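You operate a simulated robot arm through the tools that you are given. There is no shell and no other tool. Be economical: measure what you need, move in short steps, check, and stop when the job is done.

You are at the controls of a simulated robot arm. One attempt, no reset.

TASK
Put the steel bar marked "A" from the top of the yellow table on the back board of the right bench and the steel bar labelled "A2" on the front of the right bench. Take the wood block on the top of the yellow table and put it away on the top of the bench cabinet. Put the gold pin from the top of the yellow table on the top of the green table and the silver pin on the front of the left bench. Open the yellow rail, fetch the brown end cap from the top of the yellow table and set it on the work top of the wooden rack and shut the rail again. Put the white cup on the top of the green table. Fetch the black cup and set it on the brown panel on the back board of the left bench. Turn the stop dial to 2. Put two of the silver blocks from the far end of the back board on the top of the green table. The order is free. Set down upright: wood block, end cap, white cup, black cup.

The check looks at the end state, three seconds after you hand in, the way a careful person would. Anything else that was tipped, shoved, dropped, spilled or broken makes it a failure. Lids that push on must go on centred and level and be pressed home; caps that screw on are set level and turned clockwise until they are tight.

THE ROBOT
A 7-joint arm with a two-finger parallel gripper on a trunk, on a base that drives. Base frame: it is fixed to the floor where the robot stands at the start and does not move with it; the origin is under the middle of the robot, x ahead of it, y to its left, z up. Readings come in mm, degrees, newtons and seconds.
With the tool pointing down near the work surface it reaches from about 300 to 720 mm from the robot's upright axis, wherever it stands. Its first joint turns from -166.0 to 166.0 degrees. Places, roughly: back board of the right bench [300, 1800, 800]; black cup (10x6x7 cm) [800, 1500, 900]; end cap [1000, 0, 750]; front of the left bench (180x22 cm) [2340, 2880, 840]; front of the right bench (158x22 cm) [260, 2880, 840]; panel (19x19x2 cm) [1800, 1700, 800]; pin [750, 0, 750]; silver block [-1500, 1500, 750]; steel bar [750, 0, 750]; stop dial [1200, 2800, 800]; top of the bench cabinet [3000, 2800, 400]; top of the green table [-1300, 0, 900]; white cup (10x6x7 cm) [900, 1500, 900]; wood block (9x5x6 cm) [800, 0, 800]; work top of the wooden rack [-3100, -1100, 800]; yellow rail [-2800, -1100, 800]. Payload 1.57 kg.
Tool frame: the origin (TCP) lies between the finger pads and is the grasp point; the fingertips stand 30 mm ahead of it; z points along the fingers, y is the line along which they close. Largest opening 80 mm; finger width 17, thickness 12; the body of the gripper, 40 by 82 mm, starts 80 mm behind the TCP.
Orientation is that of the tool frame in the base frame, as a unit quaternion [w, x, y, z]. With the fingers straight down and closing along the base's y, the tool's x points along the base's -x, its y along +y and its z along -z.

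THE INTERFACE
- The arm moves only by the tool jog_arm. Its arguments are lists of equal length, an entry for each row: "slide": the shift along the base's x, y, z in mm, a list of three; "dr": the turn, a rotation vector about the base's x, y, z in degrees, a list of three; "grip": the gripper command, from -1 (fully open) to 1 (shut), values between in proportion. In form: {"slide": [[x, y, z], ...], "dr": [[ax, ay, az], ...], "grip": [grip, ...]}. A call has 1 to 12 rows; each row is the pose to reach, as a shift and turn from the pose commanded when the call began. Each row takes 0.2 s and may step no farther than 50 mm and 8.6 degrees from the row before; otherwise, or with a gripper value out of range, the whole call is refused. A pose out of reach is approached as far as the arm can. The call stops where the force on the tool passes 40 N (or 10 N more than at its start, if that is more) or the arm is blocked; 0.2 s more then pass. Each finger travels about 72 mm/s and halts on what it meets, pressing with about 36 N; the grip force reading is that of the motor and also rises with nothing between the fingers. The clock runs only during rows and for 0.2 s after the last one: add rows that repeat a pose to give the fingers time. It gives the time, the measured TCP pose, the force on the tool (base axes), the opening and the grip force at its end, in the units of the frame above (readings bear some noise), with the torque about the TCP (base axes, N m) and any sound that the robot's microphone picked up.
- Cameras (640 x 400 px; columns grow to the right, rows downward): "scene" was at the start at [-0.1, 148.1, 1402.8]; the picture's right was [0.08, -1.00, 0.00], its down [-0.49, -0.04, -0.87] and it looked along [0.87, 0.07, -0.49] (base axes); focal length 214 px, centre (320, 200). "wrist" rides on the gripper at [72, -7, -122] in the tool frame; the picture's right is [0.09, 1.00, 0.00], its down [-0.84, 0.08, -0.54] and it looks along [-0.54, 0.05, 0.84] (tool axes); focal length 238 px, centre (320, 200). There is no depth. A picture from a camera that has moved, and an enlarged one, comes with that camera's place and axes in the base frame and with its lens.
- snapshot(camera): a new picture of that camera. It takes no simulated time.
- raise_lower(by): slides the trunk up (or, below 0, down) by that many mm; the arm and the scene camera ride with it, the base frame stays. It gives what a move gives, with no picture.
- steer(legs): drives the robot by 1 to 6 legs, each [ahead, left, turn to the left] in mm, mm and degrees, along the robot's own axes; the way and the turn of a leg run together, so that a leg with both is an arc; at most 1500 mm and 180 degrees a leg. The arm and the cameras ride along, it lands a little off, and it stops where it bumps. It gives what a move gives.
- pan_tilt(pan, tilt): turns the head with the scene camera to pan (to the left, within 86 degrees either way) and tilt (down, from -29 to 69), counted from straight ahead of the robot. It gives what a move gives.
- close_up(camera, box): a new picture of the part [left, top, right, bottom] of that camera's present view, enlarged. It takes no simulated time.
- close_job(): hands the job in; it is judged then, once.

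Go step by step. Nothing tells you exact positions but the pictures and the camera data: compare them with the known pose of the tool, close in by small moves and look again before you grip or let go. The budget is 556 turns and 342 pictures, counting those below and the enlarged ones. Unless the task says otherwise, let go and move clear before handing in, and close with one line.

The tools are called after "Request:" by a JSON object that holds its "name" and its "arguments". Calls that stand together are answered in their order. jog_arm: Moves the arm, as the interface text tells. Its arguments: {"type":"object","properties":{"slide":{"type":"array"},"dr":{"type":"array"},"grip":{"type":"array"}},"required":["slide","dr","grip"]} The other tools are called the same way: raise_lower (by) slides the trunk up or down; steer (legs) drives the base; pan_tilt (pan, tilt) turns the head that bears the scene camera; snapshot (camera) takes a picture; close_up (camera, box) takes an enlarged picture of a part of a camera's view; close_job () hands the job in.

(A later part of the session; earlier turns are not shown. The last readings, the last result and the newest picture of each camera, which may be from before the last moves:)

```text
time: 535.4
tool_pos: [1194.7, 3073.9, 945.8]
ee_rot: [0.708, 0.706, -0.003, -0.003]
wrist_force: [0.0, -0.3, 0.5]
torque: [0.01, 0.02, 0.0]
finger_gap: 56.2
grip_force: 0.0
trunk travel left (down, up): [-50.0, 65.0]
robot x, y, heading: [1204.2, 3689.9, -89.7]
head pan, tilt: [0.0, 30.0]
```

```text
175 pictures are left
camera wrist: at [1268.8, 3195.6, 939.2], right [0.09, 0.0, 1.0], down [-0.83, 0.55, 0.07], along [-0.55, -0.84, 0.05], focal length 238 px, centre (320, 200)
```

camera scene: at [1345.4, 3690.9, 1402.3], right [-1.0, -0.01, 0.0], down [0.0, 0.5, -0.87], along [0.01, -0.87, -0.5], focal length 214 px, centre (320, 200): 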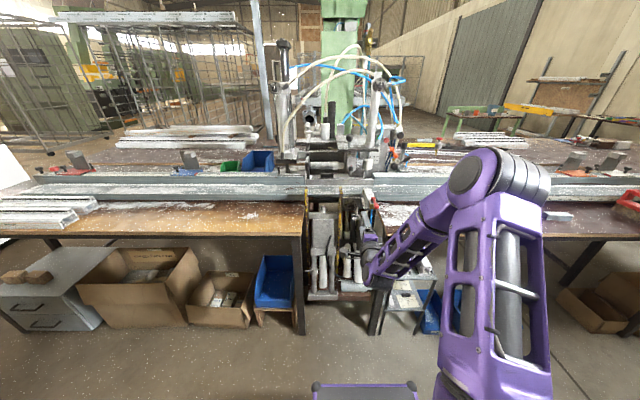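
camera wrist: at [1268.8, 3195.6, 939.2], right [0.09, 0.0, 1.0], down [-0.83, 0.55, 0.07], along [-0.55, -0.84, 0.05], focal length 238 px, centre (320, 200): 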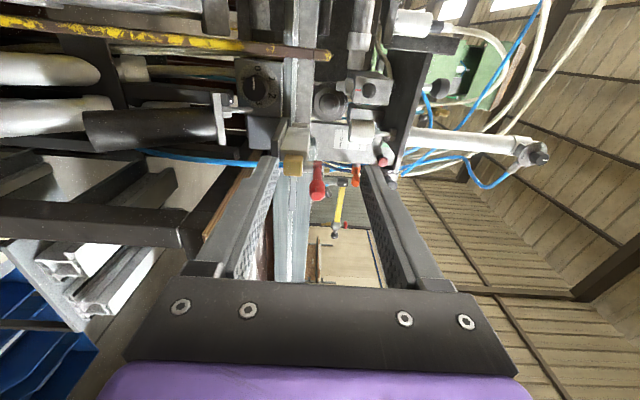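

The wrist view shows the dial clearly; refined knob position ≈ [1205, 2811, 860]. Lower and centre before approaching under the clamp.

Request:
{"name": "jog_arm", "arguments": {"slide": [[4, 0, -40], [8, 0, -75], [10, 0, -86]], "dr": [[0, 0, 0], [0, 0, 0], [0, 0, 0]], "grip": [-0.4, -0.4, -0.4]}}

Request:
{"name": "steer", "arguments": {"legs": [[120, 0, -0.3]]}}

Request:
{"name": "snapshot", "arguments": {"camera": "wrist"}}

Request:
{"name": "close_up", "arguments": {"camera": "wrist", "box": [220, 40, 400, 180]}}

Request:
{"name": "close_up", "arguments": {"camera": "scene", "box": [290, 160, 410, 290]}}

```text
time: 536.2
tool_pos: [1204.2, 3075.7, 858.7]
ee_rot: [0.707, 0.707, -0.004, -0.004]
wrist_force: [0.1, -0.5, 0.1]
torque: [-0.03, 0.01, 0.01]
finger_gap: 56.0
grip_force: 0.1
trunk travel left (down, up): [-50.0, 65.0]
robot x, y, heading: [1206.1, 3689.0, -89.5]
head pan, tilt: [0.0, 30.0]
```

```text
time: 537.5
tool_pos: [1201.6, 2956.3, 860.6]
ee_rot: [0.708, 0.706, -0.005, -0.005]
wrist_force: [1.0, 0.2, 0.2]
torque: [-0.04, 0.01, 0.0]
finger_gap: 55.8
grip_force: 0.1
trunk travel left (down, up): [-50.0, 65.0]
robot x, y, heading: [1210.5, 3567.9, -90.1]
head pan, tilt: [0.0, 30.0]
```

```text
174 pictures are left
camera wrist: at [1276.1, 3076.1, 853.2], right [0.09, 0.0, 1.0], down [-0.83, 0.55, 0.08], along [-0.55, -0.83, 0.05], focal length 238 px, centre (320, 200)
```

wrist: 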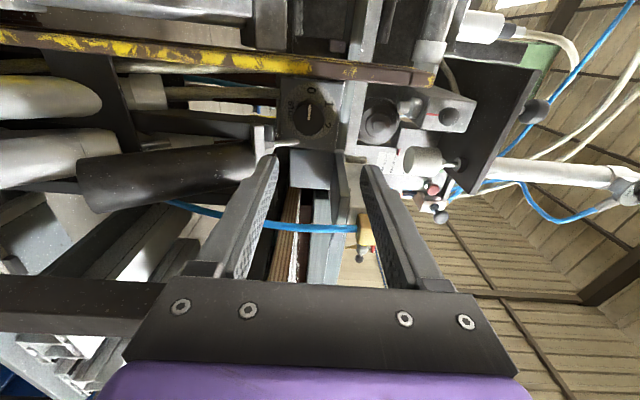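

```text
2.86 times, centred on (310, 110) of wrist
camera zoom: at [1276.1, 3076.1, 853.2], right [0.09, 0.0, 1.0], down [-0.83, 0.55, 0.08], along [-0.55, -0.83, 0.05], focal length 681 px, centre (349, 457)
```

zoom: 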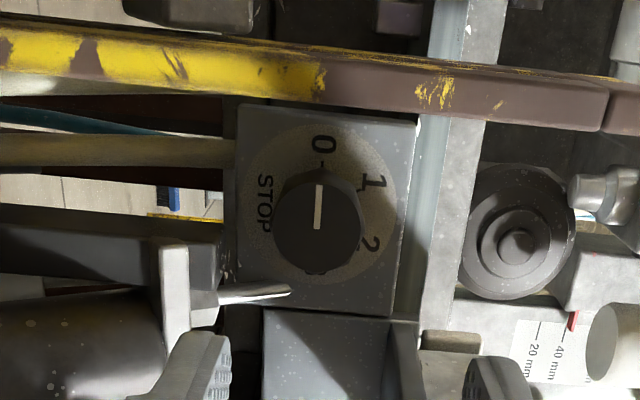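

```text
3.08 times, centred on (350, 225) of scene
camera zoom: at [1345.8, 3570.8, 1402.2], right [-1.0, 0.0, 0.0], down [0.0, 0.5, -0.87], along [0.0, -0.87, -0.5], focal length 660 px, centre (228, 123)
```

zoom: 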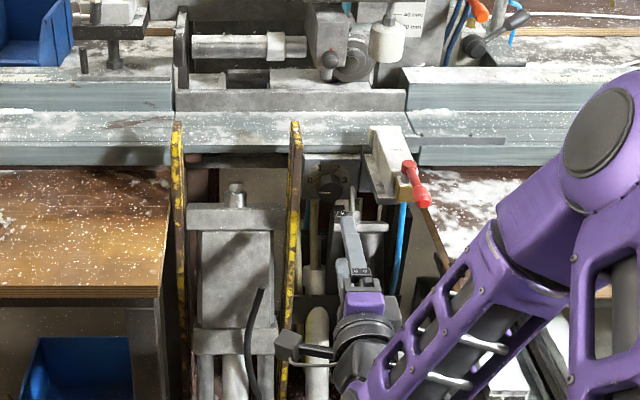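

The dial and neighbours are clear now: knob axis at about [1200, ·, 847], bracket on the right, strut on the left, post below. I'll use short 40° strokes with the fingers near vertical. Pre-rotate +20° and align.

Request:
{"name": "jog_arm", "arguments": {"slide": [[0, 0, -6], [-1, 0, -12], [-1, 0, -14]], "dr": [[0, 7, 0], [0, 14, 0], [0, 20, 0]], "grip": [-0.2, -0.2, -0.2]}}

Request:
{"name": "jog_arm", "arguments": {"slide": [[0, -40, 0], [0, -75, 0]], "dr": [[0, 0, 0], [0, 0, 0]], "grip": [-0.2, -0.2]}}

Request:
{"name": "snapshot", "arguments": {"camera": "wrist"}}

Request:
{"name": "close_up", "arguments": {"camera": "scene", "box": [310, 170, 390, 240]}}

```text
time: 538.3
tool_pos: [1201.2, 2955.6, 845.7]
ee_rot: [0.698, 0.695, 0.118, -0.128]
wrist_force: [-0.7, -0.9, 0.5]
torque: [0.02, 0.0, 0.03]
finger_gap: 48.0
grip_force: 0.0
trunk travel left (down, up): [-50.0, 65.0]
robot x, y, heading: [1208.6, 3565.7, -90.1]
head pan, tilt: [0.0, 30.0]
```

```text
time: 538.9
tool_pos: [1199.6, 2880.2, 847.4]
ee_rot: [0.697, 0.695, 0.117, -0.128]
wrist_force: [-1.0, -0.4, 0.3]
torque: [0.02, -0.01, 0.0]
finger_gap: 47.8
grip_force: 0.0
trunk travel left (down, up): [-50.0, 65.0]
robot x, y, heading: [1205.8, 3571.4, -90.1]
head pan, tilt: [0.0, 30.0]
```

```text
171 pictures are left
camera wrist: at [1267.3, 3000.4, 814.8], right [0.43, 0.0, 0.9], down [-0.75, 0.56, 0.36], along [-0.5, -0.83, 0.24], focal length 238 px, centre (320, 200)
```

wrist: 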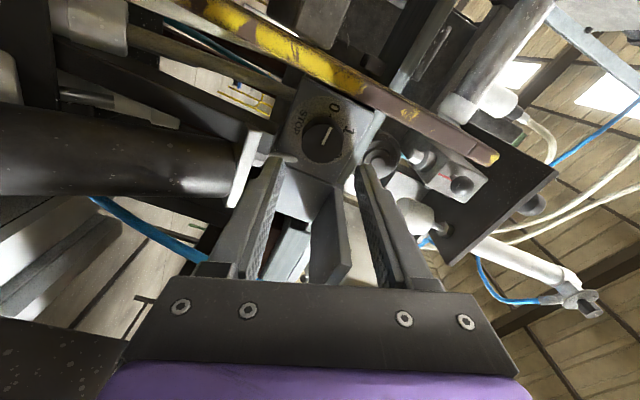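

```text
5.71 times, centred on (350, 205) of scene
camera zoom: at [1345.8, 3570.8, 1402.3], right [-1.0, 0.0, 0.0], down [0.0, 0.5, -0.87], along [0.0, -0.87, -0.5], focal length 1226 px, centre (149, 171)
```

zoom: 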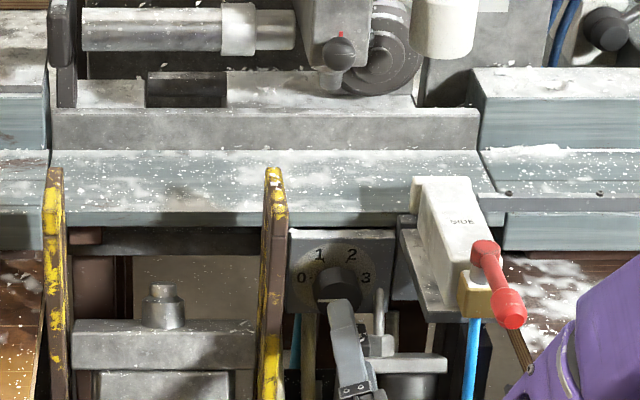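

Alignment is good (knob face y≈2797). Advance over the knob.

Request:
{"name": "jog_arm", "arguments": {"slide": [[0, -25, 0], [0, -45, 0], [0, -58, 0]], "dr": [[0, 0, 0], [0, 0, 0], [0, 0, 0]], "grip": [-0.2, -0.2, -0.2]}}

Request:
{"name": "snapshot", "arguments": {"camera": "wrist"}}

Request:
{"name": "close_up", "arguments": {"camera": "scene", "box": [320, 180, 380, 230]}}

```text
time: 539.7
tool_pos: [1200.0, 2820.9, 845.8]
ee_rot: [0.698, 0.694, 0.118, -0.128]
wrist_force: [-1.2, 0.3, -1.1]
torque: [-0.01, 0.03, 0.0]
finger_gap: 48.1
grip_force: 0.1
trunk travel left (down, up): [-50.0, 65.0]
robot x, y, heading: [1206.8, 3572.7, -89.5]
head pan, tilt: [0.0, 30.0]
```

```text
169 pictures are left
camera wrist: at [1268.3, 2942.5, 814.2], right [0.43, 0.0, 0.9], down [-0.75, 0.55, 0.36], along [-0.5, -0.83, 0.24], focal length 238 px, centre (320, 200)
```

wrist: 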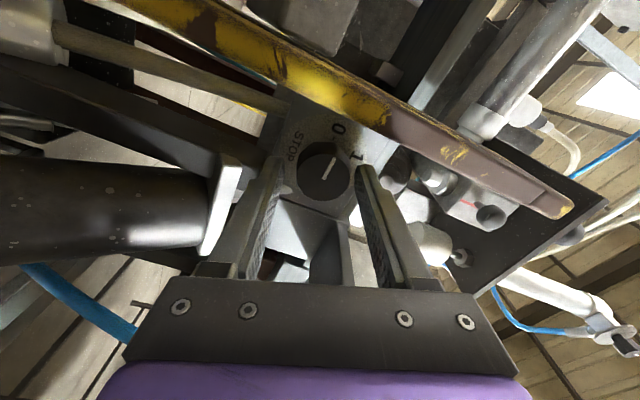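

```text
8.00 times, centred on (350, 205) of scene
camera zoom: at [1345.8, 3570.7, 1402.3], right [-1.0, 0.0, 0.0], down [0.0, 0.5, -0.87], along [0.0, -0.87, -0.5], focal length 1716 px, centre (80, 160)
```

zoom: 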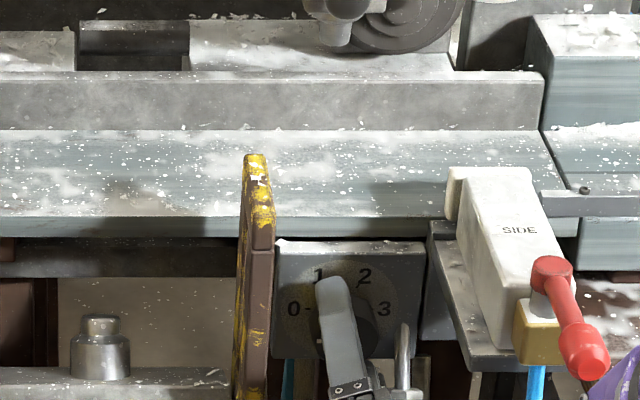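

Request:
{"name": "jog_arm", "arguments": {"slide": [[1, 0, 2], [1, -4, 2], [1, -7, 2], [1, -7, 2], [1, -7, 2], [1, -7, 2]], "dr": [[0, 0, 0], [0, 0, 0], [0, 0, 0], [0, 0, 0], [0, 0, 0], [0, 0, 0]], "grip": [-0.2, -0.2, -0.2, 0.2, 1, 1]}}

Request:
{"name": "snapshot", "arguments": {"camera": "wrist"}}

```text
time: 541.1
tool_pos: [1201.7, 2814.7, 848.3]
ee_rot: [0.698, 0.695, 0.117, -0.127]
wrist_force: [-1.1, 0.8, 0.4]
torque: [0.02, 0.02, -0.19]
finger_gap: 37.7
grip_force: 43.8
trunk travel left (down, up): [-50.0, 65.0]
robot x, y, heading: [1206.3, 3572.8, -89.7]
head pan, tilt: [0.0, 30.0]
```

```text
167 pictures are left
camera wrist: at [1269.1, 2936.1, 816.1], right [0.43, 0.0, 0.9], down [-0.75, 0.56, 0.36], along [-0.5, -0.83, 0.24], focal length 238 px, centre (320, 200)
```

wrist: 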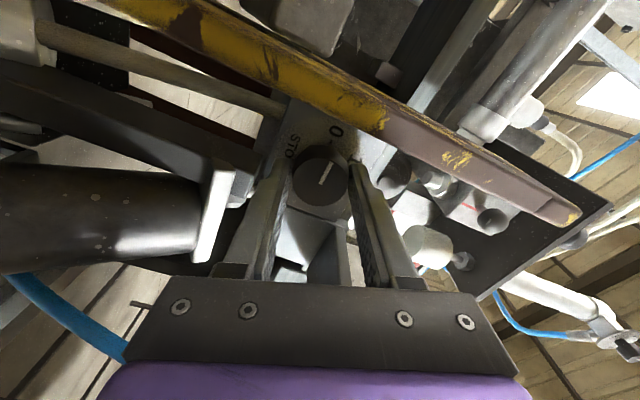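

Knob gripped at 37.7 mm. Rotate −40° about y (clockwise as seen).

Request:
{"name": "jog_arm", "arguments": {"slide": [[0, 0, 0], [0, 0, 0], [0, 0, 0], [0, 0, 0], [0, 0, 0]], "dr": [[0, -8, 0], [0, -16, 0], [0, -24, 0], [0, -32, 0], [0, -40, 0]], "grip": [1, 1, 1, 1, 1]}}

Request:
{"name": "snapshot", "arguments": {"camera": "wrist"}}

```text
time: 542.3
tool_pos: [1202.4, 2816.0, 848.5]
ee_rot: [0.696, 0.697, -0.129, 0.118]
wrist_force: [-0.9, 1.0, -3.2]
torque: [-0.22, 0.04, -0.12]
finger_gap: 37.5
grip_force: 43.7
trunk travel left (down, up): [-50.0, 65.0]
robot x, y, heading: [1207.6, 3571.2, -89.9]
head pan, tilt: [0.0, 30.0]
```

```text
166 pictures are left
camera wrist: at [1273.8, 2936.1, 866.7], right [-0.26, 0.0, 0.97], down [-0.8, 0.56, -0.21], along [-0.54, -0.83, -0.14], focal length 238 px, centre (320, 200)
```

wrist: 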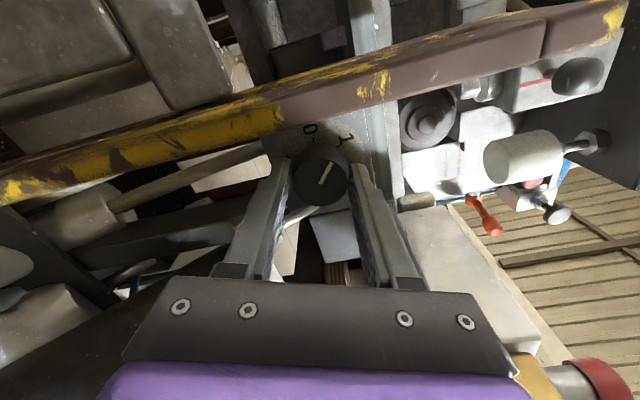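

The knob turned with the grip. Release, return 40°, and regrip.

Request:
{"name": "jog_arm", "arguments": {"slide": [[0, 0, 0], [0, 0, 0], [0, 0, 0], [0, 0, 0], [0, 0, 0], [0, 0, 0], [0, 0, 0], [0, 0, 0], [0, 0, 0], [0, 0, 0], [0, 0, 0]], "dr": [[0, 0, 0], [0, 0, 0], [0, 8, 0], [0, 16, 0], [0, 24, 0], [0, 32, 0], [0, 40, 0], [0, 40, 0], [0, 40, 0], [0, 40, 0], [0, 40, 0]], "grip": [-0.2, -0.2, -0.2, -0.2, -0.2, -0.2, -0.2, -0.2, 0.4, 1, 1]}}

Request:
{"name": "snapshot", "arguments": {"camera": "wrist"}}

```text
time: 544.7
tool_pos: [1202.2, 2815.0, 847.1]
ee_rot: [0.698, 0.695, 0.117, -0.129]
wrist_force: [-1.1, -0.1, -0.6]
torque: [0.01, -0.03, -0.37]
finger_gap: 37.3
grip_force: 43.8
trunk travel left (down, up): [-50.0, 65.0]
robot x, y, heading: [1208.1, 3570.8, -90.1]
head pan, tilt: [0.0, 30.0]
```

```text
165 pictures are left
camera wrist: at [1269.0, 2936.0, 816.2], right [0.43, 0.0, 0.9], down [-0.75, 0.56, 0.36], along [-0.5, -0.83, 0.24], focal length 238 px, centre (320, 200)
```

wrist: 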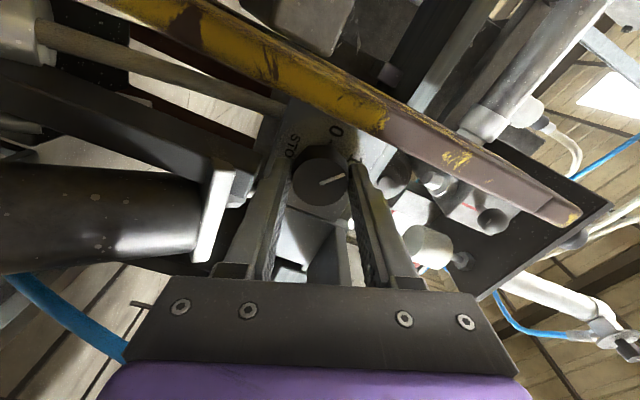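

Good: the pointer stayed turned. Second stroke, return and regrip.

Request:
{"name": "jog_arm", "arguments": {"slide": [[0, 0, 0], [0, 0, 0], [0, 0, 0], [0, 0, 0], [0, 0, 0], [0, 0, 0], [0, 0, 0]], "dr": [[0, -8, 0], [0, -16, 0], [0, -24, 0], [0, -32, 0], [0, -40, 0], [0, -40, 0], [0, -40, 0]], "grip": [1, 1, 1, 1, 1, -0.2, -0.2]}}

Request:
{"name": "jog_arm", "arguments": {"slide": [[0, 0, 0], [0, 0, 0], [0, 0, 0], [0, 0, 0], [0, 0, 0], [0, 0, 0], [0, 0, 0], [0, 0, 0], [0, 0, 0]], "dr": [[0, 8, 0], [0, 16, 0], [0, 24, 0], [0, 32, 0], [0, 40, 0], [0, 40, 0], [0, 40, 0], [0, 40, 0], [0, 40, 0]], "grip": [-0.2, -0.2, -0.2, -0.2, -0.2, -0.2, 0.4, 1, 1]}}

Request:
{"name": "snapshot", "arguments": {"camera": "wrist"}}

Request:
{"name": "close_up", "arguments": {"camera": "scene", "box": [320, 180, 380, 230]}}

```text
time: 546.3
tool_pos: [1202.5, 2814.6, 848.7]
ee_rot: [0.696, 0.696, -0.128, 0.118]
wrist_force: [-0.1, 0.0, -0.2]
torque: [-0.01, -0.02, 0.02]
finger_gap: 47.8
grip_force: 0.1
trunk travel left (down, up): [-50.0, 65.0]
robot x, y, heading: [1206.6, 3567.2, -89.7]
head pan, tilt: [0.0, 30.0]
```

```text
time: 548.3
tool_pos: [1201.9, 2814.5, 847.7]
ee_rot: [0.697, 0.695, 0.118, -0.128]
wrist_force: [0.2, 0.0, -1.5]
torque: [0.06, 0.01, -0.22]
finger_gap: 37.4
grip_force: 43.2
trunk travel left (down, up): [-50.0, 65.0]
robot x, y, heading: [1204.3, 3569.1, -89.9]
head pan, tilt: [0.0, 30.0]
```

```text
164 pictures are left
camera wrist: at [1269.2, 2936.2, 816.2], right [0.43, 0.0, 0.9], down [-0.75, 0.55, 0.36], along [-0.5, -0.83, 0.24], focal length 238 px, centre (320, 200)
```

wrist: 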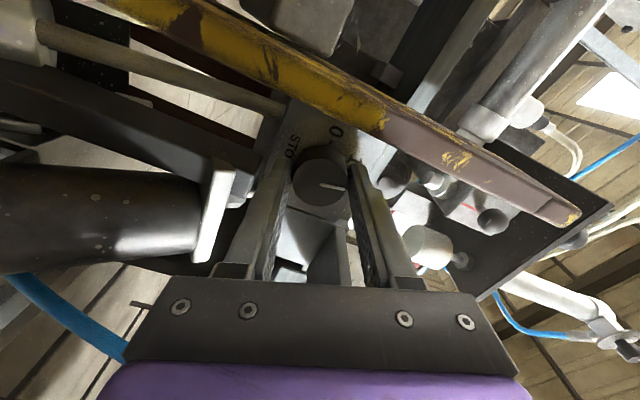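

```text
8.00 times, centred on (350, 205) of scene
camera zoom: at [1345.8, 3570.5, 1402.2], right [-1.0, 0.0, 0.0], down [0.0, 0.5, -0.87], along [0.0, -0.87, -0.5], focal length 1716 px, centre (80, 160)
```

zoom: 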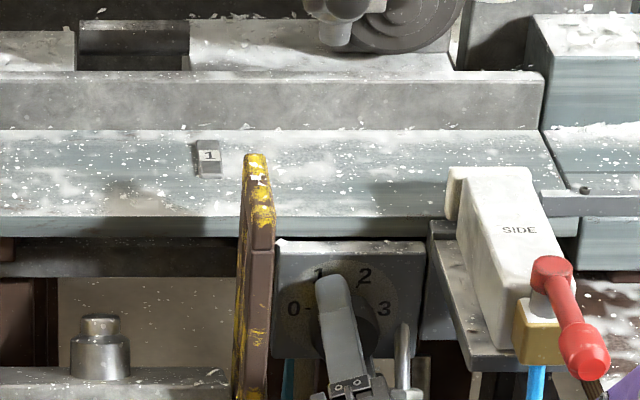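

A stop block "1" has popped up, so the dial works through its positions. Third stroke to reach 2.

Request:
{"name": "jog_arm", "arguments": {"slide": [[0, 0, 0], [0, 0, 0], [0, 0, 0], [0, 0, 0], [0, 0, 0], [0, 0, 0], [0, 0, 0]], "dr": [[0, -8, 0], [0, -16, 0], [0, -24, 0], [0, -32, 0], [0, -40, 0], [0, -40, 0], [0, -40, 0]], "grip": [1, 1, 1, 1, 1, -0.2, -0.2]}}

Request:
{"name": "jog_arm", "arguments": {"slide": [[0, 35, 0], [0, 70, 0], [0, 110, 0]], "dr": [[0, 0, 0], [0, 0, 0], [0, 0, 0]], "grip": [-0.2, -0.2, -0.2]}}

Request:
{"name": "snapshot", "arguments": {"camera": "wrist"}}

Request:
{"name": "close_up", "arguments": {"camera": "scene", "box": [290, 170, 390, 240]}}

```text
time: 549.9
tool_pos: [1201.8, 2814.9, 849.7]
ee_rot: [0.696, 0.697, -0.128, 0.118]
wrist_force: [0.2, -0.2, -0.8]
torque: [0.0, 0.0, 0.0]
finger_gap: 48.1
grip_force: 0.1
trunk travel left (down, up): [-50.0, 65.0]
robot x, y, heading: [1204.3, 3571.7, -90.2]
head pan, tilt: [0.0, 30.0]
```

```text
time: 550.7
tool_pos: [1200.9, 2926.5, 847.4]
ee_rot: [0.697, 0.696, -0.128, 0.117]
wrist_force: [-0.9, -0.6, -0.9]
torque: [0.0, 0.0, -0.01]
finger_gap: 47.9
grip_force: 0.0
trunk travel left (down, up): [-50.0, 65.0]
robot x, y, heading: [1207.1, 3571.7, -89.8]
head pan, tilt: [0.0, 30.0]
```

```text
162 pictures are left
camera wrist: at [1273.3, 3045.9, 866.4], right [-0.25, 0.0, 0.97], down [-0.8, 0.55, -0.21], along [-0.54, -0.83, -0.14], focal length 238 px, centre (320, 200)
```

wrist: 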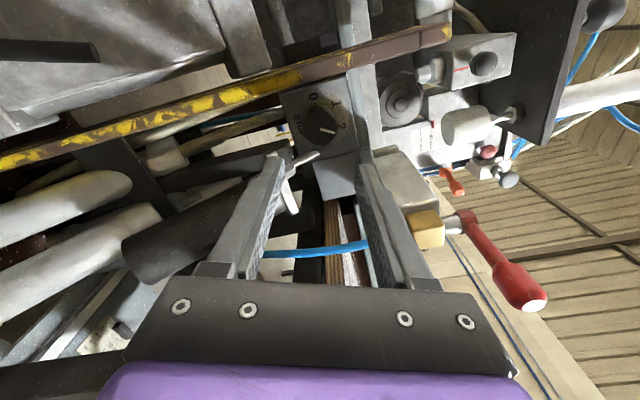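

```text
5.71 times, centred on (340, 205) of scene
camera zoom: at [1345.9, 3570.5, 1402.2], right [-1.0, 0.0, 0.0], down [0.0, 0.5, -0.87], along [0.0, -0.87, -0.5], focal length 1226 px, centre (206, 171)
```

zoom: 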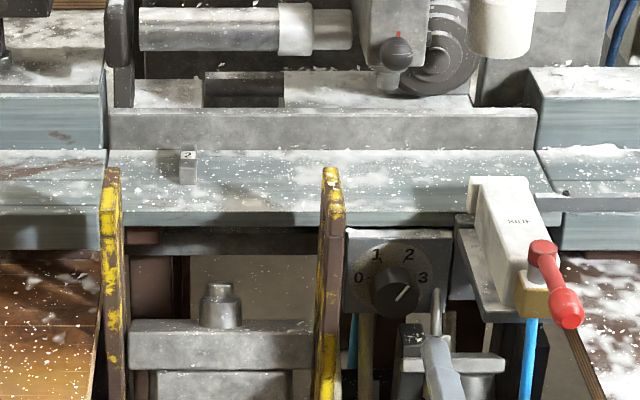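

Stop "2" is up. Zoom to verify the pointer.

Request:
{"name": "close_up", "arguments": {"camera": "scene", "box": [340, 205, 370, 225]}}

Request:
{"name": "close_up", "arguments": {"camera": "wrist", "box": [270, 70, 370, 150]}}

```text
16.00 times, centred on (355, 215) of scene
camera zoom: at [1345.9, 3570.5, 1402.2], right [-1.0, 0.0, 0.0], down [0.0, 0.5, -0.87], along [0.0, -0.87, -0.5], focal length 3432 px, centre (-240, -40)
```

zoom: 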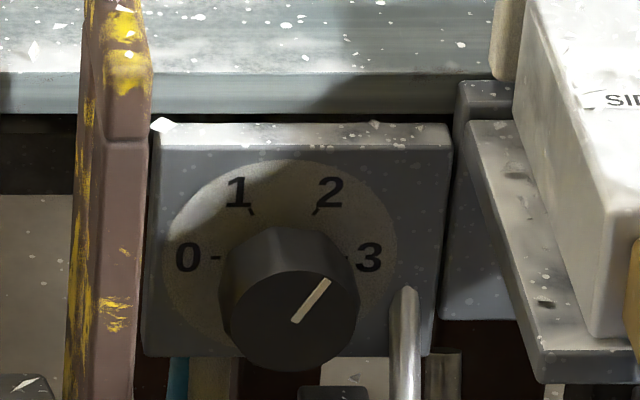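

```text
5.00 times, centred on (320, 110) of wrist
camera zoom: at [1273.3, 3045.9, 866.4], right [-0.25, 0.0, 0.97], down [-0.8, 0.55, -0.21], along [-0.54, -0.83, -0.14], focal length 1192 px, centre (320, 650)
```

zoom: 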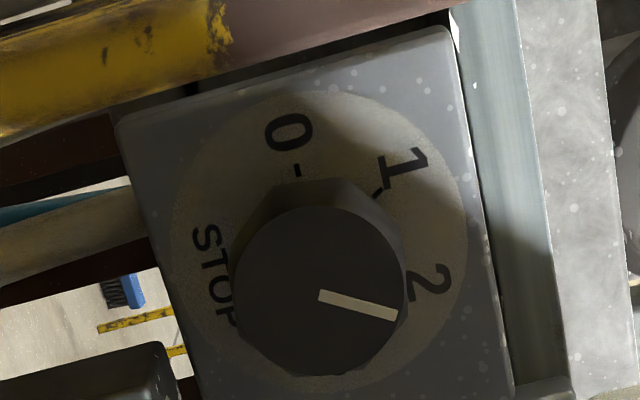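

The dial points to 2. Back away and restore the tool to point down.

Request:
{"name": "steer", "arguments": {"legs": [[-330, 0, 0]]}}

Request:
{"name": "jog_arm", "arguments": {"slide": [[0, 10, 10], [0, 20, 30], [0, 30, 50]], "dr": [[0, 7, 0], [0, 14, 0], [0, 20, 0]], "grip": [-0.2, -0.2, -0.2]}}

Request:
{"name": "jog_arm", "arguments": {"slide": [[0, 0, 10], [0, 0, 20], [0, 0, 30], [0, 0, 40], [0, 0, 50], [0, 0, 60], [0, 0, 75], [0, 0, 90], [0, 0, 105], [0, 0, 120], [0, 0, 130]], "dr": [[8.2, 0, 0], [16.4, 0, 0], [24.6, 0, 0], [32.8, 0, 0], [41, 0, 0], [49.2, 0, 0], [57.4, 0, 0], [65.6, 0, 0], [73.8, 0, 0], [82, 0, 0], [90, 0, 0]], "grip": [-0.4, -0.6, -0.8, -1, -1, -1, -1, -1, -1, -1, -1]}}

Request:
{"name": "snapshot", "arguments": {"camera": "scene"}}

```text
time: 552.9
tool_pos: [1200.5, 3256.8, 849.1]
ee_rot: [0.696, 0.696, -0.129, 0.117]
wrist_force: [0.4, -0.2, -0.6]
torque: [-0.02, -0.02, 0.02]
finger_gap: 48.0
grip_force: 0.0
trunk travel left (down, up): [-50.0, 65.0]
robot x, y, heading: [1206.5, 3900.8, -89.9]
head pan, tilt: [0.0, 30.0]
```

```text
time: 553.6
tool_pos: [1201.1, 3286.0, 897.4]
ee_rot: [0.707, 0.707, -0.004, -0.006]
wrist_force: [0.2, 0.2, -0.9]
torque: [-0.03, 0.01, 0.0]
finger_gap: 47.8
grip_force: 0.1
trunk travel left (down, up): [-50.0, 65.0]
robot x, y, heading: [1202.1, 3898.9, -90.3]
head pan, tilt: [0.0, 30.0]
```

```text
time: 556.0
tool_pos: [1200.8, 3286.3, 1027.8]
ee_rot: [0.0, 1.0, 0.0, -0.008]
wrist_force: [-0.2, 1.3, -1.5]
torque: [-0.03, 0.0, 0.01]
finger_gap: 80.1
grip_force: 0.1
trunk travel left (down, up): [-50.0, 65.0]
robot x, y, heading: [1201.2, 3902.1, -89.7]
head pan, tilt: [0.0, 30.0]
```

```text
158 pictures are left
camera scene: at [1345.4, 3902.3, 1402.3], right [-1.0, 0.0, 0.0], down [0.0, 0.5, -0.87], along [0.0, -0.87, -0.5], focal length 214 px, centre (320, 200)
```

scene: 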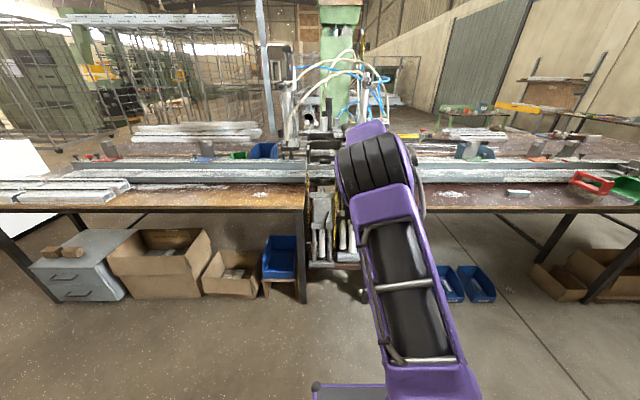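

Heading back east; on the way I take a look at the bench cabinet.

Request:
{"name": "steer", "arguments": {"legs": [[0, 1400, 0], [0, 250, 0]]}}

Request:
{"name": "pan_tilt", "arguments": {"pan": 0, "tilt": 40}}

Request:
{"name": "snapshot", "arguments": {"camera": "scene"}}

```text
time: 572.4
tool_pos: [2859.0, 3287.5, 1027.5]
ee_rot: [0.001, 1.0, -0.001, -0.007]
wrist_force: [0.5, -0.3, 0.4]
torque: [0.01, 0.02, 0.04]
finger_gap: 79.8
grip_force: 0.0
trunk travel left (down, up): [-50.0, 65.0]
robot x, y, heading: [2867.7, 3902.6, -90.1]
head pan, tilt: [0.0, 30.0]
```

```text
time: 573.1
tool_pos: [2858.4, 3287.4, 1029.0]
ee_rot: [0.001, 1.0, 0.0, -0.008]
wrist_force: [-0.3, -0.6, 0.3]
torque: [-0.02, 0.03, 0.01]
finger_gap: 80.0
grip_force: 0.0
trunk travel left (down, up): [-50.0, 65.0]
robot x, y, heading: [2865.2, 3901.0, -89.8]
head pan, tilt: [0.0, 40.0]
```

```text
157 pictures are left
camera scene: at [3004.3, 3908.8, 1386.9], right [-1.0, 0.0, 0.0], down [0.0, 0.64, -0.77], along [0.0, -0.77, -0.64], focal length 214 px, centre (320, 200)
```

scene: 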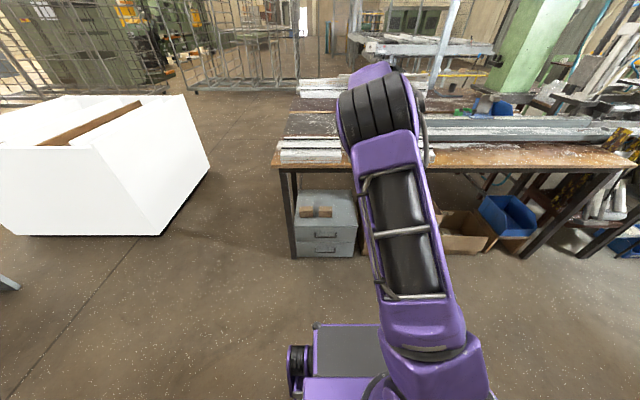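

Request:
{"name": "close_up", "arguments": {"camera": "scene", "box": [260, 130, 400, 270]}}

```text
2.86 times, centred on (330, 200) of scene
camera zoom: at [3004.3, 3908.8, 1386.9], right [-1.0, 0.0, 0.0], down [0.0, 0.64, -0.77], along [0.0, -0.77, -0.64], focal length 613 px, centre (291, 200)
```

zoom: 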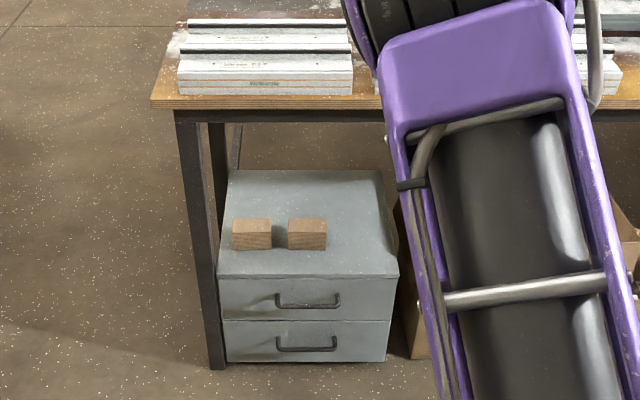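

The cabinet top (z≈400) has a free area around x 2800–2910 near its front, under the bench edge. Next fetch the silver pin: drive round to the yellow table's north side.

Request:
{"name": "steer", "arguments": {"legs": [[0, 900, 0], [1500, 0, 0], [1500, 0, 0], [170, 0, 0], [0, 0, 90]]}}

Request:
{"name": "steer", "arguments": {"legs": [[-1400, 0, 0], [-1500, 0, 0]]}}

```text
time: 601.2
tool_pos: [4371.1, 722.8, 1027.4]
ee_rot: [0.006, 0.706, 0.708, -0.005]
wrist_force: [-0.1, 0.6, 0.5]
torque: [-0.01, 0.01, 0.0]
finger_gap: 80.0
grip_force: 0.1
trunk travel left (down, up): [-50.0, 65.0]
robot x, y, heading: [3754.6, 726.7, 0.4]
head pan, tilt: [0.0, 40.0]
```

```text
time: 615.3
tool_pos: [1453.4, 676.4, 1028.6]
ee_rot: [0.006, 0.702, 0.712, -0.005]
wrist_force: [0.7, 0.0, 0.4]
torque: [0.01, 0.0, -0.01]
finger_gap: 79.7
grip_force: 0.1
trunk travel left (down, up): [-50.0, 65.0]
robot x, y, heading: [835.3, 671.6, 1.2]
head pan, tilt: [0.0, 40.0]
```

Request:
{"name": "jog_arm", "arguments": {"slide": [[-22, -44, 0], [-42, -89, 0], [-62, -134, 0], [-84, -178, 0], [-109, -220, 0], [-136, -261, 0], [-167, -299, 0], [-201, -334, 0], [-238, -366, 0], [-278, -394, 0], [-321, -417, 0], [-366, -436, 0]], "dr": [[0, 0, 0], [0, 0, 0], [0, 0, 0], [0, 0, 0], [0, 0, 0], [0, 0, 0], [0, 0, 0], [0, 0, 0], [0, 0, 0], [0, 0, 0], [0, 0, 0], [0, 0, 0]], "grip": [-1, -1, -1, -1, -1, -1, -0.8, -0.6, -0.4, -0.4, -0.4, -0.4]}}

Request:
{"name": "jog_arm", "arguments": {"slide": [[-47, -9, -10], [-94, -17, -25], [-140, -25, -40], [-186, -33, -55], [-232, -42, -70], [-277, -50, -85]], "dr": [[0, 0, 0], [0, 0, 0], [0, 0, 0], [0, 0, 0], [0, 0, 0], [0, 0, 0]], "grip": [-0.4, -0.4, -0.4, -0.4, -0.4, -0.4]}}

Request:
{"name": "snapshot", "arguments": {"camera": "wrist"}}

Request:
{"name": "pan_tilt", "arguments": {"pan": -70, "tilt": 55}}

Request:
{"name": "snapshot", "arguments": {"camera": "scene"}}

```text
time: 617.9
tool_pos: [1086.7, 238.3, 1027.1]
ee_rot: [0.005, 0.702, 0.712, -0.005]
wrist_force: [0.6, -0.5, -0.6]
torque: [-0.03, 0.01, -0.01]
finger_gap: 56.0
grip_force: 0.0
trunk travel left (down, up): [-50.0, 65.0]
robot x, y, heading: [838.6, 669.8, 1.0]
head pan, tilt: [0.0, 40.0]
```

```text
time: 619.3
tool_pos: [810.9, 189.7, 942.9]
ee_rot: [0.007, 0.702, 0.712, -0.005]
wrist_force: [-0.8, -0.3, -0.3]
torque: [0.0, 0.04, -0.02]
finger_gap: 56.1
grip_force: 0.0
trunk travel left (down, up): [-50.0, 65.0]
robot x, y, heading: [841.7, 670.6, 0.6]
head pan, tilt: [0.0, 40.0]
```

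```text
155 pictures are left
camera wrist: at [804.0, 263.4, 1064.0], right [0.99, 0.11, 0.0], down [0.09, -0.83, 0.56], along [0.06, -0.55, -0.83], focal length 238 px, centre (320, 200)
```

wrist: 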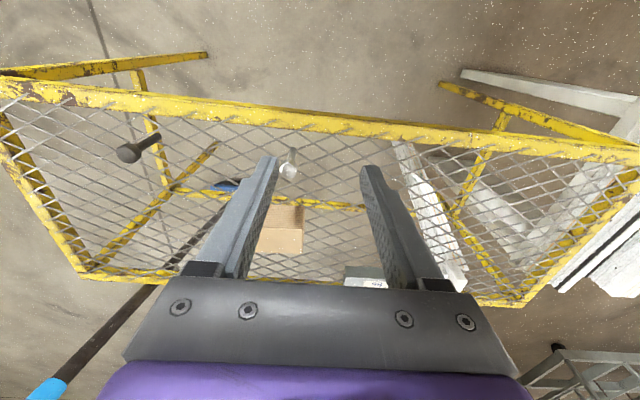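

```text
time: 620.7
tool_pos: [812.0, 189.1, 944.3]
ee_rot: [0.007, 0.701, 0.713, -0.005]
wrist_force: [0.0, 0.3, -0.9]
torque: [-0.04, 0.01, 0.0]
finger_gap: 55.8
grip_force: 0.2
trunk travel left (down, up): [-50.0, 65.0]
robot x, y, heading: [841.9, 671.3, 0.9]
head pan, tilt: [-70.0, 55.0]
```

```text
154 pictures are left
camera scene: at [772.7, 744.1, 1366.2], right [-0.93, -0.36, 0.0], down [-0.29, 0.76, -0.57], along [0.21, -0.54, -0.82], focal length 214 px, centre (320, 200)
```

scene: 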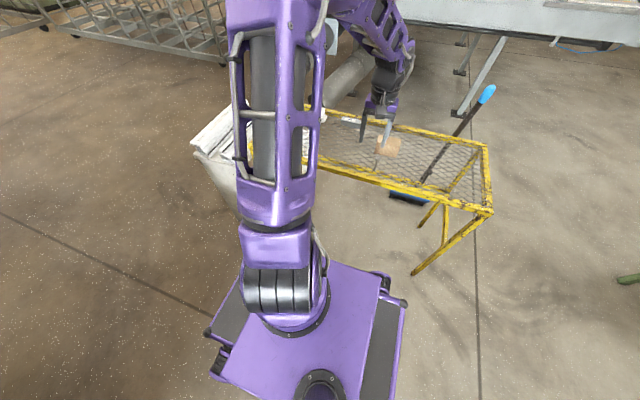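

Silver pin at about [779, 131]. Move above it.

Request:
{"name": "jog_arm", "arguments": {"slide": [[-16, -30, -20], [-32, -58, -45], [-32, -58, -90]], "dr": [[0, 0, 0.8], [0, 0, 0.8], [0, 0, 0.8]], "grip": [-0.4, -0.4, -0.4]}}

Request:
{"name": "snapshot", "arguments": {"camera": "wrist"}}

```text
time: 621.5
tool_pos: [778.0, 131.4, 853.5]
ee_rot: [0.007, 0.697, 0.717, -0.005]
wrist_force: [0.4, 0.6, -0.4]
torque: [-0.01, -0.03, 0.01]
finger_gap: 56.1
grip_force: 0.0
trunk travel left (down, up): [-50.0, 65.0]
robot x, y, heading: [837.3, 671.6, 0.7]
head pan, tilt: [-70.0, 55.0]
```

```text
153 pictures are left
camera wrist: at [769.8, 204.9, 973.9], right [0.99, 0.12, 0.0], down [0.1, -0.83, 0.56], along [0.07, -0.55, -0.83], focal length 238 px, centre (320, 200)
```

wrist: 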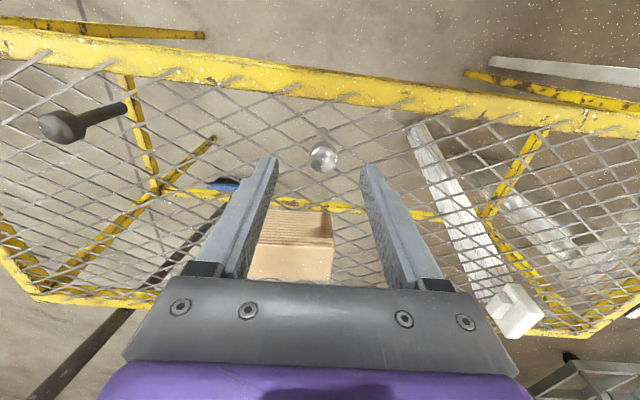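

Request:
{"name": "jog_arm", "arguments": {"slide": [[4, 2, -30], [4, 2, -55], [4, 2, -63], [4, 2, -63], [4, 2, -63], [4, 2, -63], [4, 2, -45], [4, 2, 0], [4, 2, 45], [4, 2, 90], [4, 10, 135], [4, 10, 165]], "dr": [[0, 0, 0], [0, 0, 0], [0, 0, 0], [0, 0, 0], [0, 0, 0], [0, 0, 0], [0, 0, 0], [0, 0, 0], [0, 0, 0], [0, 0, 0], [0, 0, 0], [0, 0, 0]], "grip": [-0.4, -0.4, 0.2, 1, 1, 1, 1, 1, 1, 1, 1, 1]}}

Request:
{"name": "snapshot", "arguments": {"camera": "wrist"}}

```text
time: 624.1
tool_pos: [783.4, 142.4, 1018.6]
ee_rot: [0.007, 0.697, 0.717, -0.005]
wrist_force: [0.6, 0.5, -0.7]
torque: [0.03, -0.02, 0.02]
finger_gap: 19.5
grip_force: 33.5
trunk travel left (down, up): [-50.0, 65.0]
robot x, y, heading: [835.2, 670.1, 1.2]
head pan, tilt: [-70.0, 55.0]
```

```text
152 pictures are left
camera wrist: at [774.4, 215.1, 1139.0], right [0.99, 0.12, 0.0], down [0.1, -0.83, 0.55], along [0.07, -0.55, -0.83], focal length 238 px, centre (320, 200)
```

wrist: 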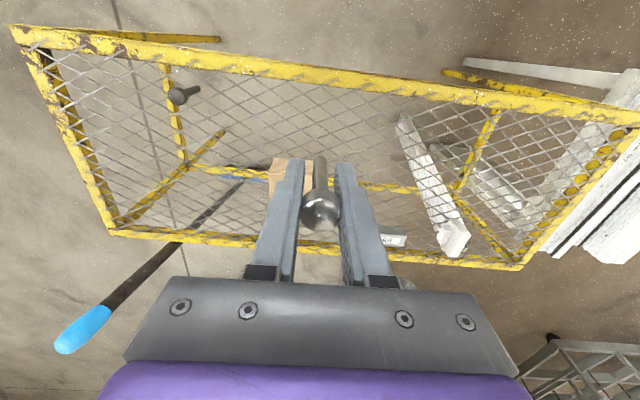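

Silver pin held. With the arm to the right, drive east, north through the gap, and back west along the aisle.

Request:
{"name": "steer", "arguments": {"legs": [[1500, 0, -1], [1430, 0, 0], [0, 1450, 0]]}}

```text
time: 651.9
tool_pos: [3693.0, 1625.5, 1017.4]
ee_rot: [0.006, 0.702, 0.712, -0.004]
wrist_force: [0.6, 0.7, -0.3]
torque: [0.02, -0.02, -0.01]
finger_gap: 19.2
grip_force: 33.1
trunk travel left (down, up): [-50.0, 65.0]
robot x, y, heading: [3756.6, 2158.8, 0.3]
head pan, tilt: [-70.0, 55.0]
```

Request:
{"name": "steer", "arguments": {"legs": [[0, 1450, 0], [-1100, 0, 0]]}}

Request:
{"name": "pan_tilt", "arguments": {"pan": -80, "tilt": 45}}

Request:
{"name": "snapshot", "arguments": {"camera": "scene"}}

Request:
{"name": "snapshot", "arguments": {"camera": "wrist"}}

```text
time: 671.3
tool_pos: [2600.0, 3061.0, 1017.8]
ee_rot: [0.006, 0.694, 0.72, -0.005]
wrist_force: [-0.4, 0.0, -0.6]
torque: [0.0, 0.01, -0.01]
finger_gap: 19.2
grip_force: 32.9
trunk travel left (down, up): [-50.0, 65.0]
robot x, y, heading: [2656.0, 3591.4, 1.5]
head pan, tilt: [-70.0, 55.0]
```

```text
time: 672.0
tool_pos: [2600.7, 3061.2, 1017.0]
ee_rot: [0.006, 0.694, 0.72, -0.005]
wrist_force: [0.6, -0.1, -1.3]
torque: [-0.02, 0.03, 0.0]
finger_gap: 19.4
grip_force: 32.8
trunk travel left (down, up): [-50.0, 65.0]
robot x, y, heading: [2648.5, 3591.0, 1.2]
head pan, tilt: [-80.0, 45.0]
```

```text
151 pictures are left
camera scene: at [2576.3, 3651.1, 1379.6], right [-0.98, -0.2, 0.0], down [-0.14, 0.69, -0.71], along [0.14, -0.69, -0.71], focal length 214 px, centre (320, 200)
```

scene: 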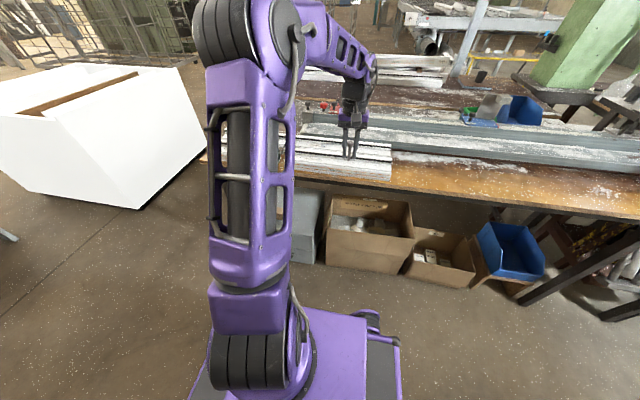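

```text
150 pictures are left
camera wrist: at [2591.5, 3134.6, 1138.5], right [0.99, 0.13, 0.0], down [0.11, -0.83, 0.55], along [0.07, -0.55, -0.83], focal length 238 px, centre (320, 200)
```

wrist: 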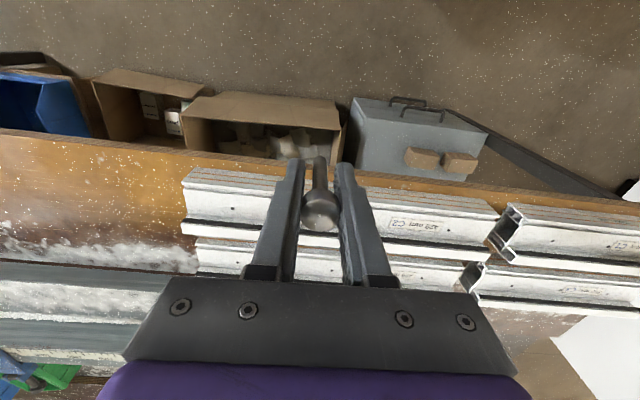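

Profiles occupy x>2430; I go a bit further west to free strip at x≈2320.

Request:
{"name": "steer", "arguments": {"legs": [[-290, 0, -1], [0, -150, 0]]}}

Request:
{"name": "snapshot", "arguments": {"camera": "wrist"}}

```text
time: 675.7
tool_pos: [2300.4, 2908.8, 1017.7]
ee_rot: [0.006, 0.7, 0.714, -0.005]
wrist_force: [-0.1, 0.5, 0.5]
torque: [-0.01, -0.01, 0.02]
finger_gap: 19.3
grip_force: 33.6
trunk travel left (down, up): [-50.0, 65.0]
robot x, y, heading: [2364.5, 3436.4, 0.4]
head pan, tilt: [-80.0, 45.0]
```

```text
149 pictures are left
camera wrist: at [2293.5, 2981.9, 1138.6], right [0.99, 0.11, 0.0], down [0.09, -0.83, 0.56], along [0.06, -0.55, -0.83], focal length 238 px, centre (320, 200)
```

wrist: 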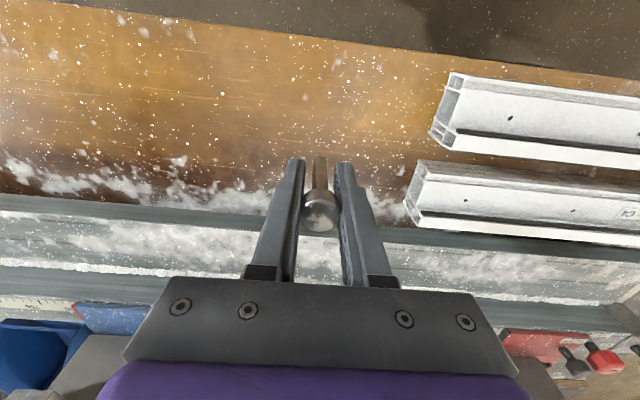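

Request:
{"name": "jog_arm", "arguments": {"slide": [[0, 0, -45], [0, 0, -90], [0, 0, -125]], "dr": [[0, 0, 0], [0, 0, 0], [0, 0, 0]], "grip": [1, 1, 1]}}

Request:
{"name": "jog_arm", "arguments": {"slide": [[0, 0, -4], [0, 0, -8], [0, 0, -11], [0, 0, -14], [0, 0, -17], [0, 0, -20], [0, 0, -23]], "dr": [[0, 0, 0], [0, 0, 0], [0, 0, 0], [0, 0, 0], [0, 0, 0], [0, 0, 0], [0, 0, 0]], "grip": [1, 1, 1, 1, 1, 1, 1]}}

Request:
{"name": "snapshot", "arguments": {"camera": "wrist"}}

```text
time: 676.5
tool_pos: [2300.8, 2908.1, 892.5]
ee_rot: [0.005, 0.7, 0.714, -0.005]
wrist_force: [-0.1, 0.6, -0.8]
torque: [0.0, 0.01, 0.03]
finger_gap: 19.4
grip_force: 33.4
trunk travel left (down, up): [-50.0, 65.0]
robot x, y, heading: [2359.1, 3438.7, 0.3]
head pan, tilt: [-80.0, 45.0]
```

```text
time: 678.1
tool_pos: [2301.2, 2907.4, 872.3]
ee_rot: [0.008, 0.701, 0.713, -0.007]
wrist_force: [0.1, -1.8, 28.2]
torque: [-0.08, 0.01, 0.03]
finger_gap: 19.0
grip_force: 33.8
trunk travel left (down, up): [-50.0, 65.0]
robot x, y, heading: [2361.8, 3438.9, 0.5]
head pan, tilt: [-80.0, 45.0]
```

```text
148 pictures are left
camera wrist: at [2293.6, 2981.9, 992.3], right [0.99, 0.11, 0.0], down [0.09, -0.82, 0.56], along [0.06, -0.56, -0.83], focal length 238 px, centre (320, 200)
```

wrist: 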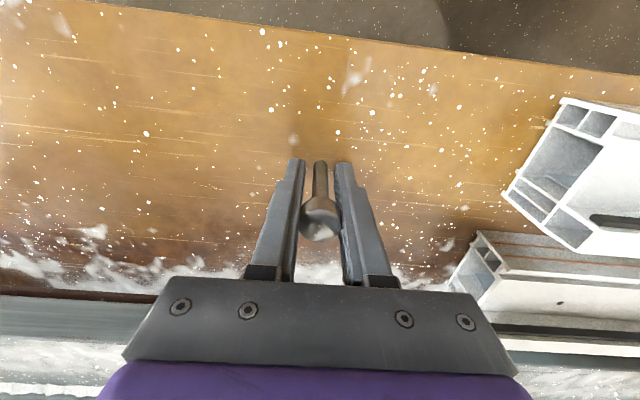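

Request:
{"name": "jog_arm", "arguments": {"slide": [[0, 0, 4], [0, 0, 4], [0, 0, 4], [0, 0, 4], [0, 0, 4], [0, 0, 25], [0, 0, 70], [0, 0, 115], [0, 0, 145]], "dr": [[0, 0, 0], [0, 0, 0], [0, 0, 0], [0, 0, 0], [0, 0, 0], [0, 0, 0], [0, 0, 0], [0, 0, 0], [0, 0, 0]], "grip": [1, 0.5, 0.3, 0.1, 0, 0, 0, 0, 0]}}

Request:
{"name": "snapshot", "arguments": {"camera": "wrist"}}

```text
time: 680.1
tool_pos: [2300.4, 2908.1, 1016.3]
ee_rot: [0.007, 0.701, 0.713, -0.005]
wrist_force: [-0.3, -0.6, 1.2]
torque: [0.02, -0.03, 0.02]
finger_gap: 39.9
grip_force: 0.0
trunk travel left (down, up): [-50.0, 65.0]
robot x, y, heading: [2364.6, 3437.2, 0.4]
head pan, tilt: [-80.0, 45.0]
```

```text
147 pictures are left
camera wrist: at [2293.1, 2981.4, 1136.5], right [0.99, 0.11, 0.0], down [0.09, -0.83, 0.56], along [0.06, -0.55, -0.83], focal length 238 px, centre (320, 200)
```

wrist: 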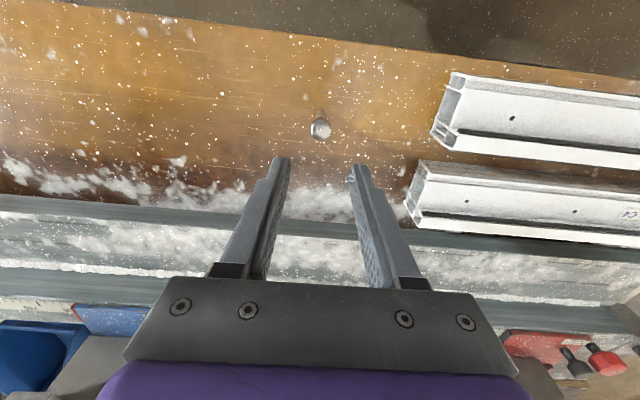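

The silver pin stands on the left bench front. Last item: the wood block; I'll grip it with a 45° forward-pitched tool from the west end so it can go under the bench edge onto the cabinet. Drive back.

Request:
{"name": "steer", "arguments": {"legs": [[0, 140, -0.4], [1390, 0, 0], [0, -1450, 0], [0, -1430, 0]]}}

Request:
{"name": "steer", "arguments": {"legs": [[-1400, 0, 0], [-1400, 0, 0]]}}

```text
time: 715.8
tool_pos: [3695.6, 165.0, 1014.0]
ee_rot: [0.007, 0.699, 0.716, -0.005]
wrist_force: [0.4, -0.3, 0.2]
torque: [0.0, 0.03, -0.02]
finger_gap: 39.8
grip_force: 0.1
trunk travel left (down, up): [-50.0, 65.0]
robot x, y, heading: [3755.0, 695.3, 0.5]
head pan, tilt: [-80.0, 45.0]
```

```text
time: 729.4
tool_pos: [873.0, 146.9, 1014.9]
ee_rot: [0.007, 0.7, 0.714, -0.005]
wrist_force: [0.6, 0.4, 0.2]
torque: [0.0, 0.01, -0.02]
finger_gap: 40.1
grip_force: 0.0
trunk travel left (down, up): [-50.0, 65.0]
robot x, y, heading: [933.7, 671.5, 0.4]
head pan, tilt: [-80.0, 45.0]
```

Request:
{"name": "steer", "arguments": {"legs": [[-1380, 0, -0.4], [0, -660, 0]]}}

Request:
{"name": "jog_arm", "arguments": {"slide": [[48.8, -3.3, 0], [97.6, -2.1, 0], [146.1, 3.7, 0], [193.9, 13.8, 0], [240.6, 28.4, 0], [285.7, 47.2, 0], [328.8, 70.1, 0], [369.7, 96.8, 0], [407.9, 127.3, 0], [443.2, 161.1, 0], [475.1, 198.1, 0], [503.6, 237.8, 0]], "dr": [[0, 0, 5.3], [0, 0, 10.6], [0, 0, 15.9], [0, 0, 21.2], [0, 0, 26.5], [0, 0, 31.8], [0, 0, 37.1], [0, 0, 42.4], [0, 0, 47.7], [0, 0, 53], [0, 0, 58.3], [0, 0, 63.6]], "grip": [0, -0.3, -0.6, -1, -1, -1, -1, -1, -1, -1, -1, -1]}}

Request:
{"name": "jog_arm", "arguments": {"slide": [[24.6, 42.2, 0], [45.2, 86.5, 0], [61.7, 132.5, 0], [73.8, 179.9, 0], [81.5, 228.1, 0], [84.7, 276.9, 0]], "dr": [[0, 0, 5.3], [0, 0, 10.6], [0, 0, 15.9], [0, 0, 21.2], [0, 0, 26], [0, 0, 26]], "grip": [-1, -1, -1, -1, -1, -1]}}

Request:
{"name": "pan_tilt", "arguments": {"pan": -5, "tilt": 35}}

Request:
{"name": "snapshot", "arguments": {"camera": "scene"}}

```text
time: 742.7
tool_pos: [-514.4, -508.3, 1015.3]
ee_rot: [0.006, 0.704, 0.71, -0.005]
wrist_force: [1.0, 1.0, -0.2]
torque: [0.0, -0.01, 0.01]
finger_gap: 40.1
grip_force: 0.1
trunk travel left (down, up): [-50.0, 65.0]
robot x, y, heading: [-449.3, 18.3, -0.2]
head pan, tilt: [-80.0, 45.0]
```

```text
time: 745.3
tool_pos: [-14.1, -271.0, 1017.7]
ee_rot: [0.008, 0.224, 0.975, -0.001]
wrist_force: [0.2, -0.3, 0.7]
torque: [0.05, -0.01, 0.03]
finger_gap: 80.0
grip_force: 0.1
trunk travel left (down, up): [-50.0, 65.0]
robot x, y, heading: [-446.2, 19.1, -0.3]
head pan, tilt: [-80.0, 45.0]
```

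```text
time: 746.7
tool_pos: [73.5, 6.0, 1014.7]
ee_rot: [0.008, -0.001, 1.0, 0.001]
wrist_force: [1.0, -0.2, 0.0]
torque: [0.02, -0.01, 0.03]
finger_gap: 80.0
grip_force: 0.0
trunk travel left (down, up): [-50.0, 65.0]
robot x, y, heading: [-444.0, 21.5, -0.4]
head pan, tilt: [-80.0, 45.0]
```

```text
time: 748.1
tool_pos: [73.8, 6.3, 1015.4]
ee_rot: [0.008, 0.0, 1.0, 0.001]
wrist_force: [1.5, 0.0, 0.2]
torque: [0.02, 0.06, 0.02]
finger_gap: 80.3
grip_force: 0.0
trunk travel left (down, up): [-50.0, 65.0]
robot x, y, heading: [-449.5, 18.9, -0.1]
head pan, tilt: [-5.0, 35.0]
```

```text
146 pictures are left
camera scene: at [-449.4, 154.1, 1394.4], right [-0.09, -1.0, 0.0], down [-0.57, 0.05, -0.82], along [0.82, -0.08, -0.57], focal length 214 px, centre (320, 200)
```

scene: 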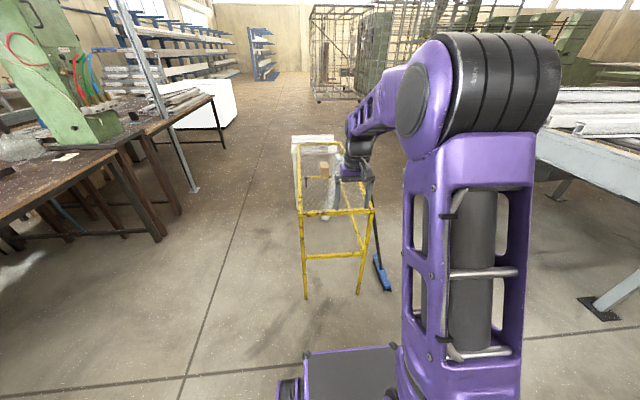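

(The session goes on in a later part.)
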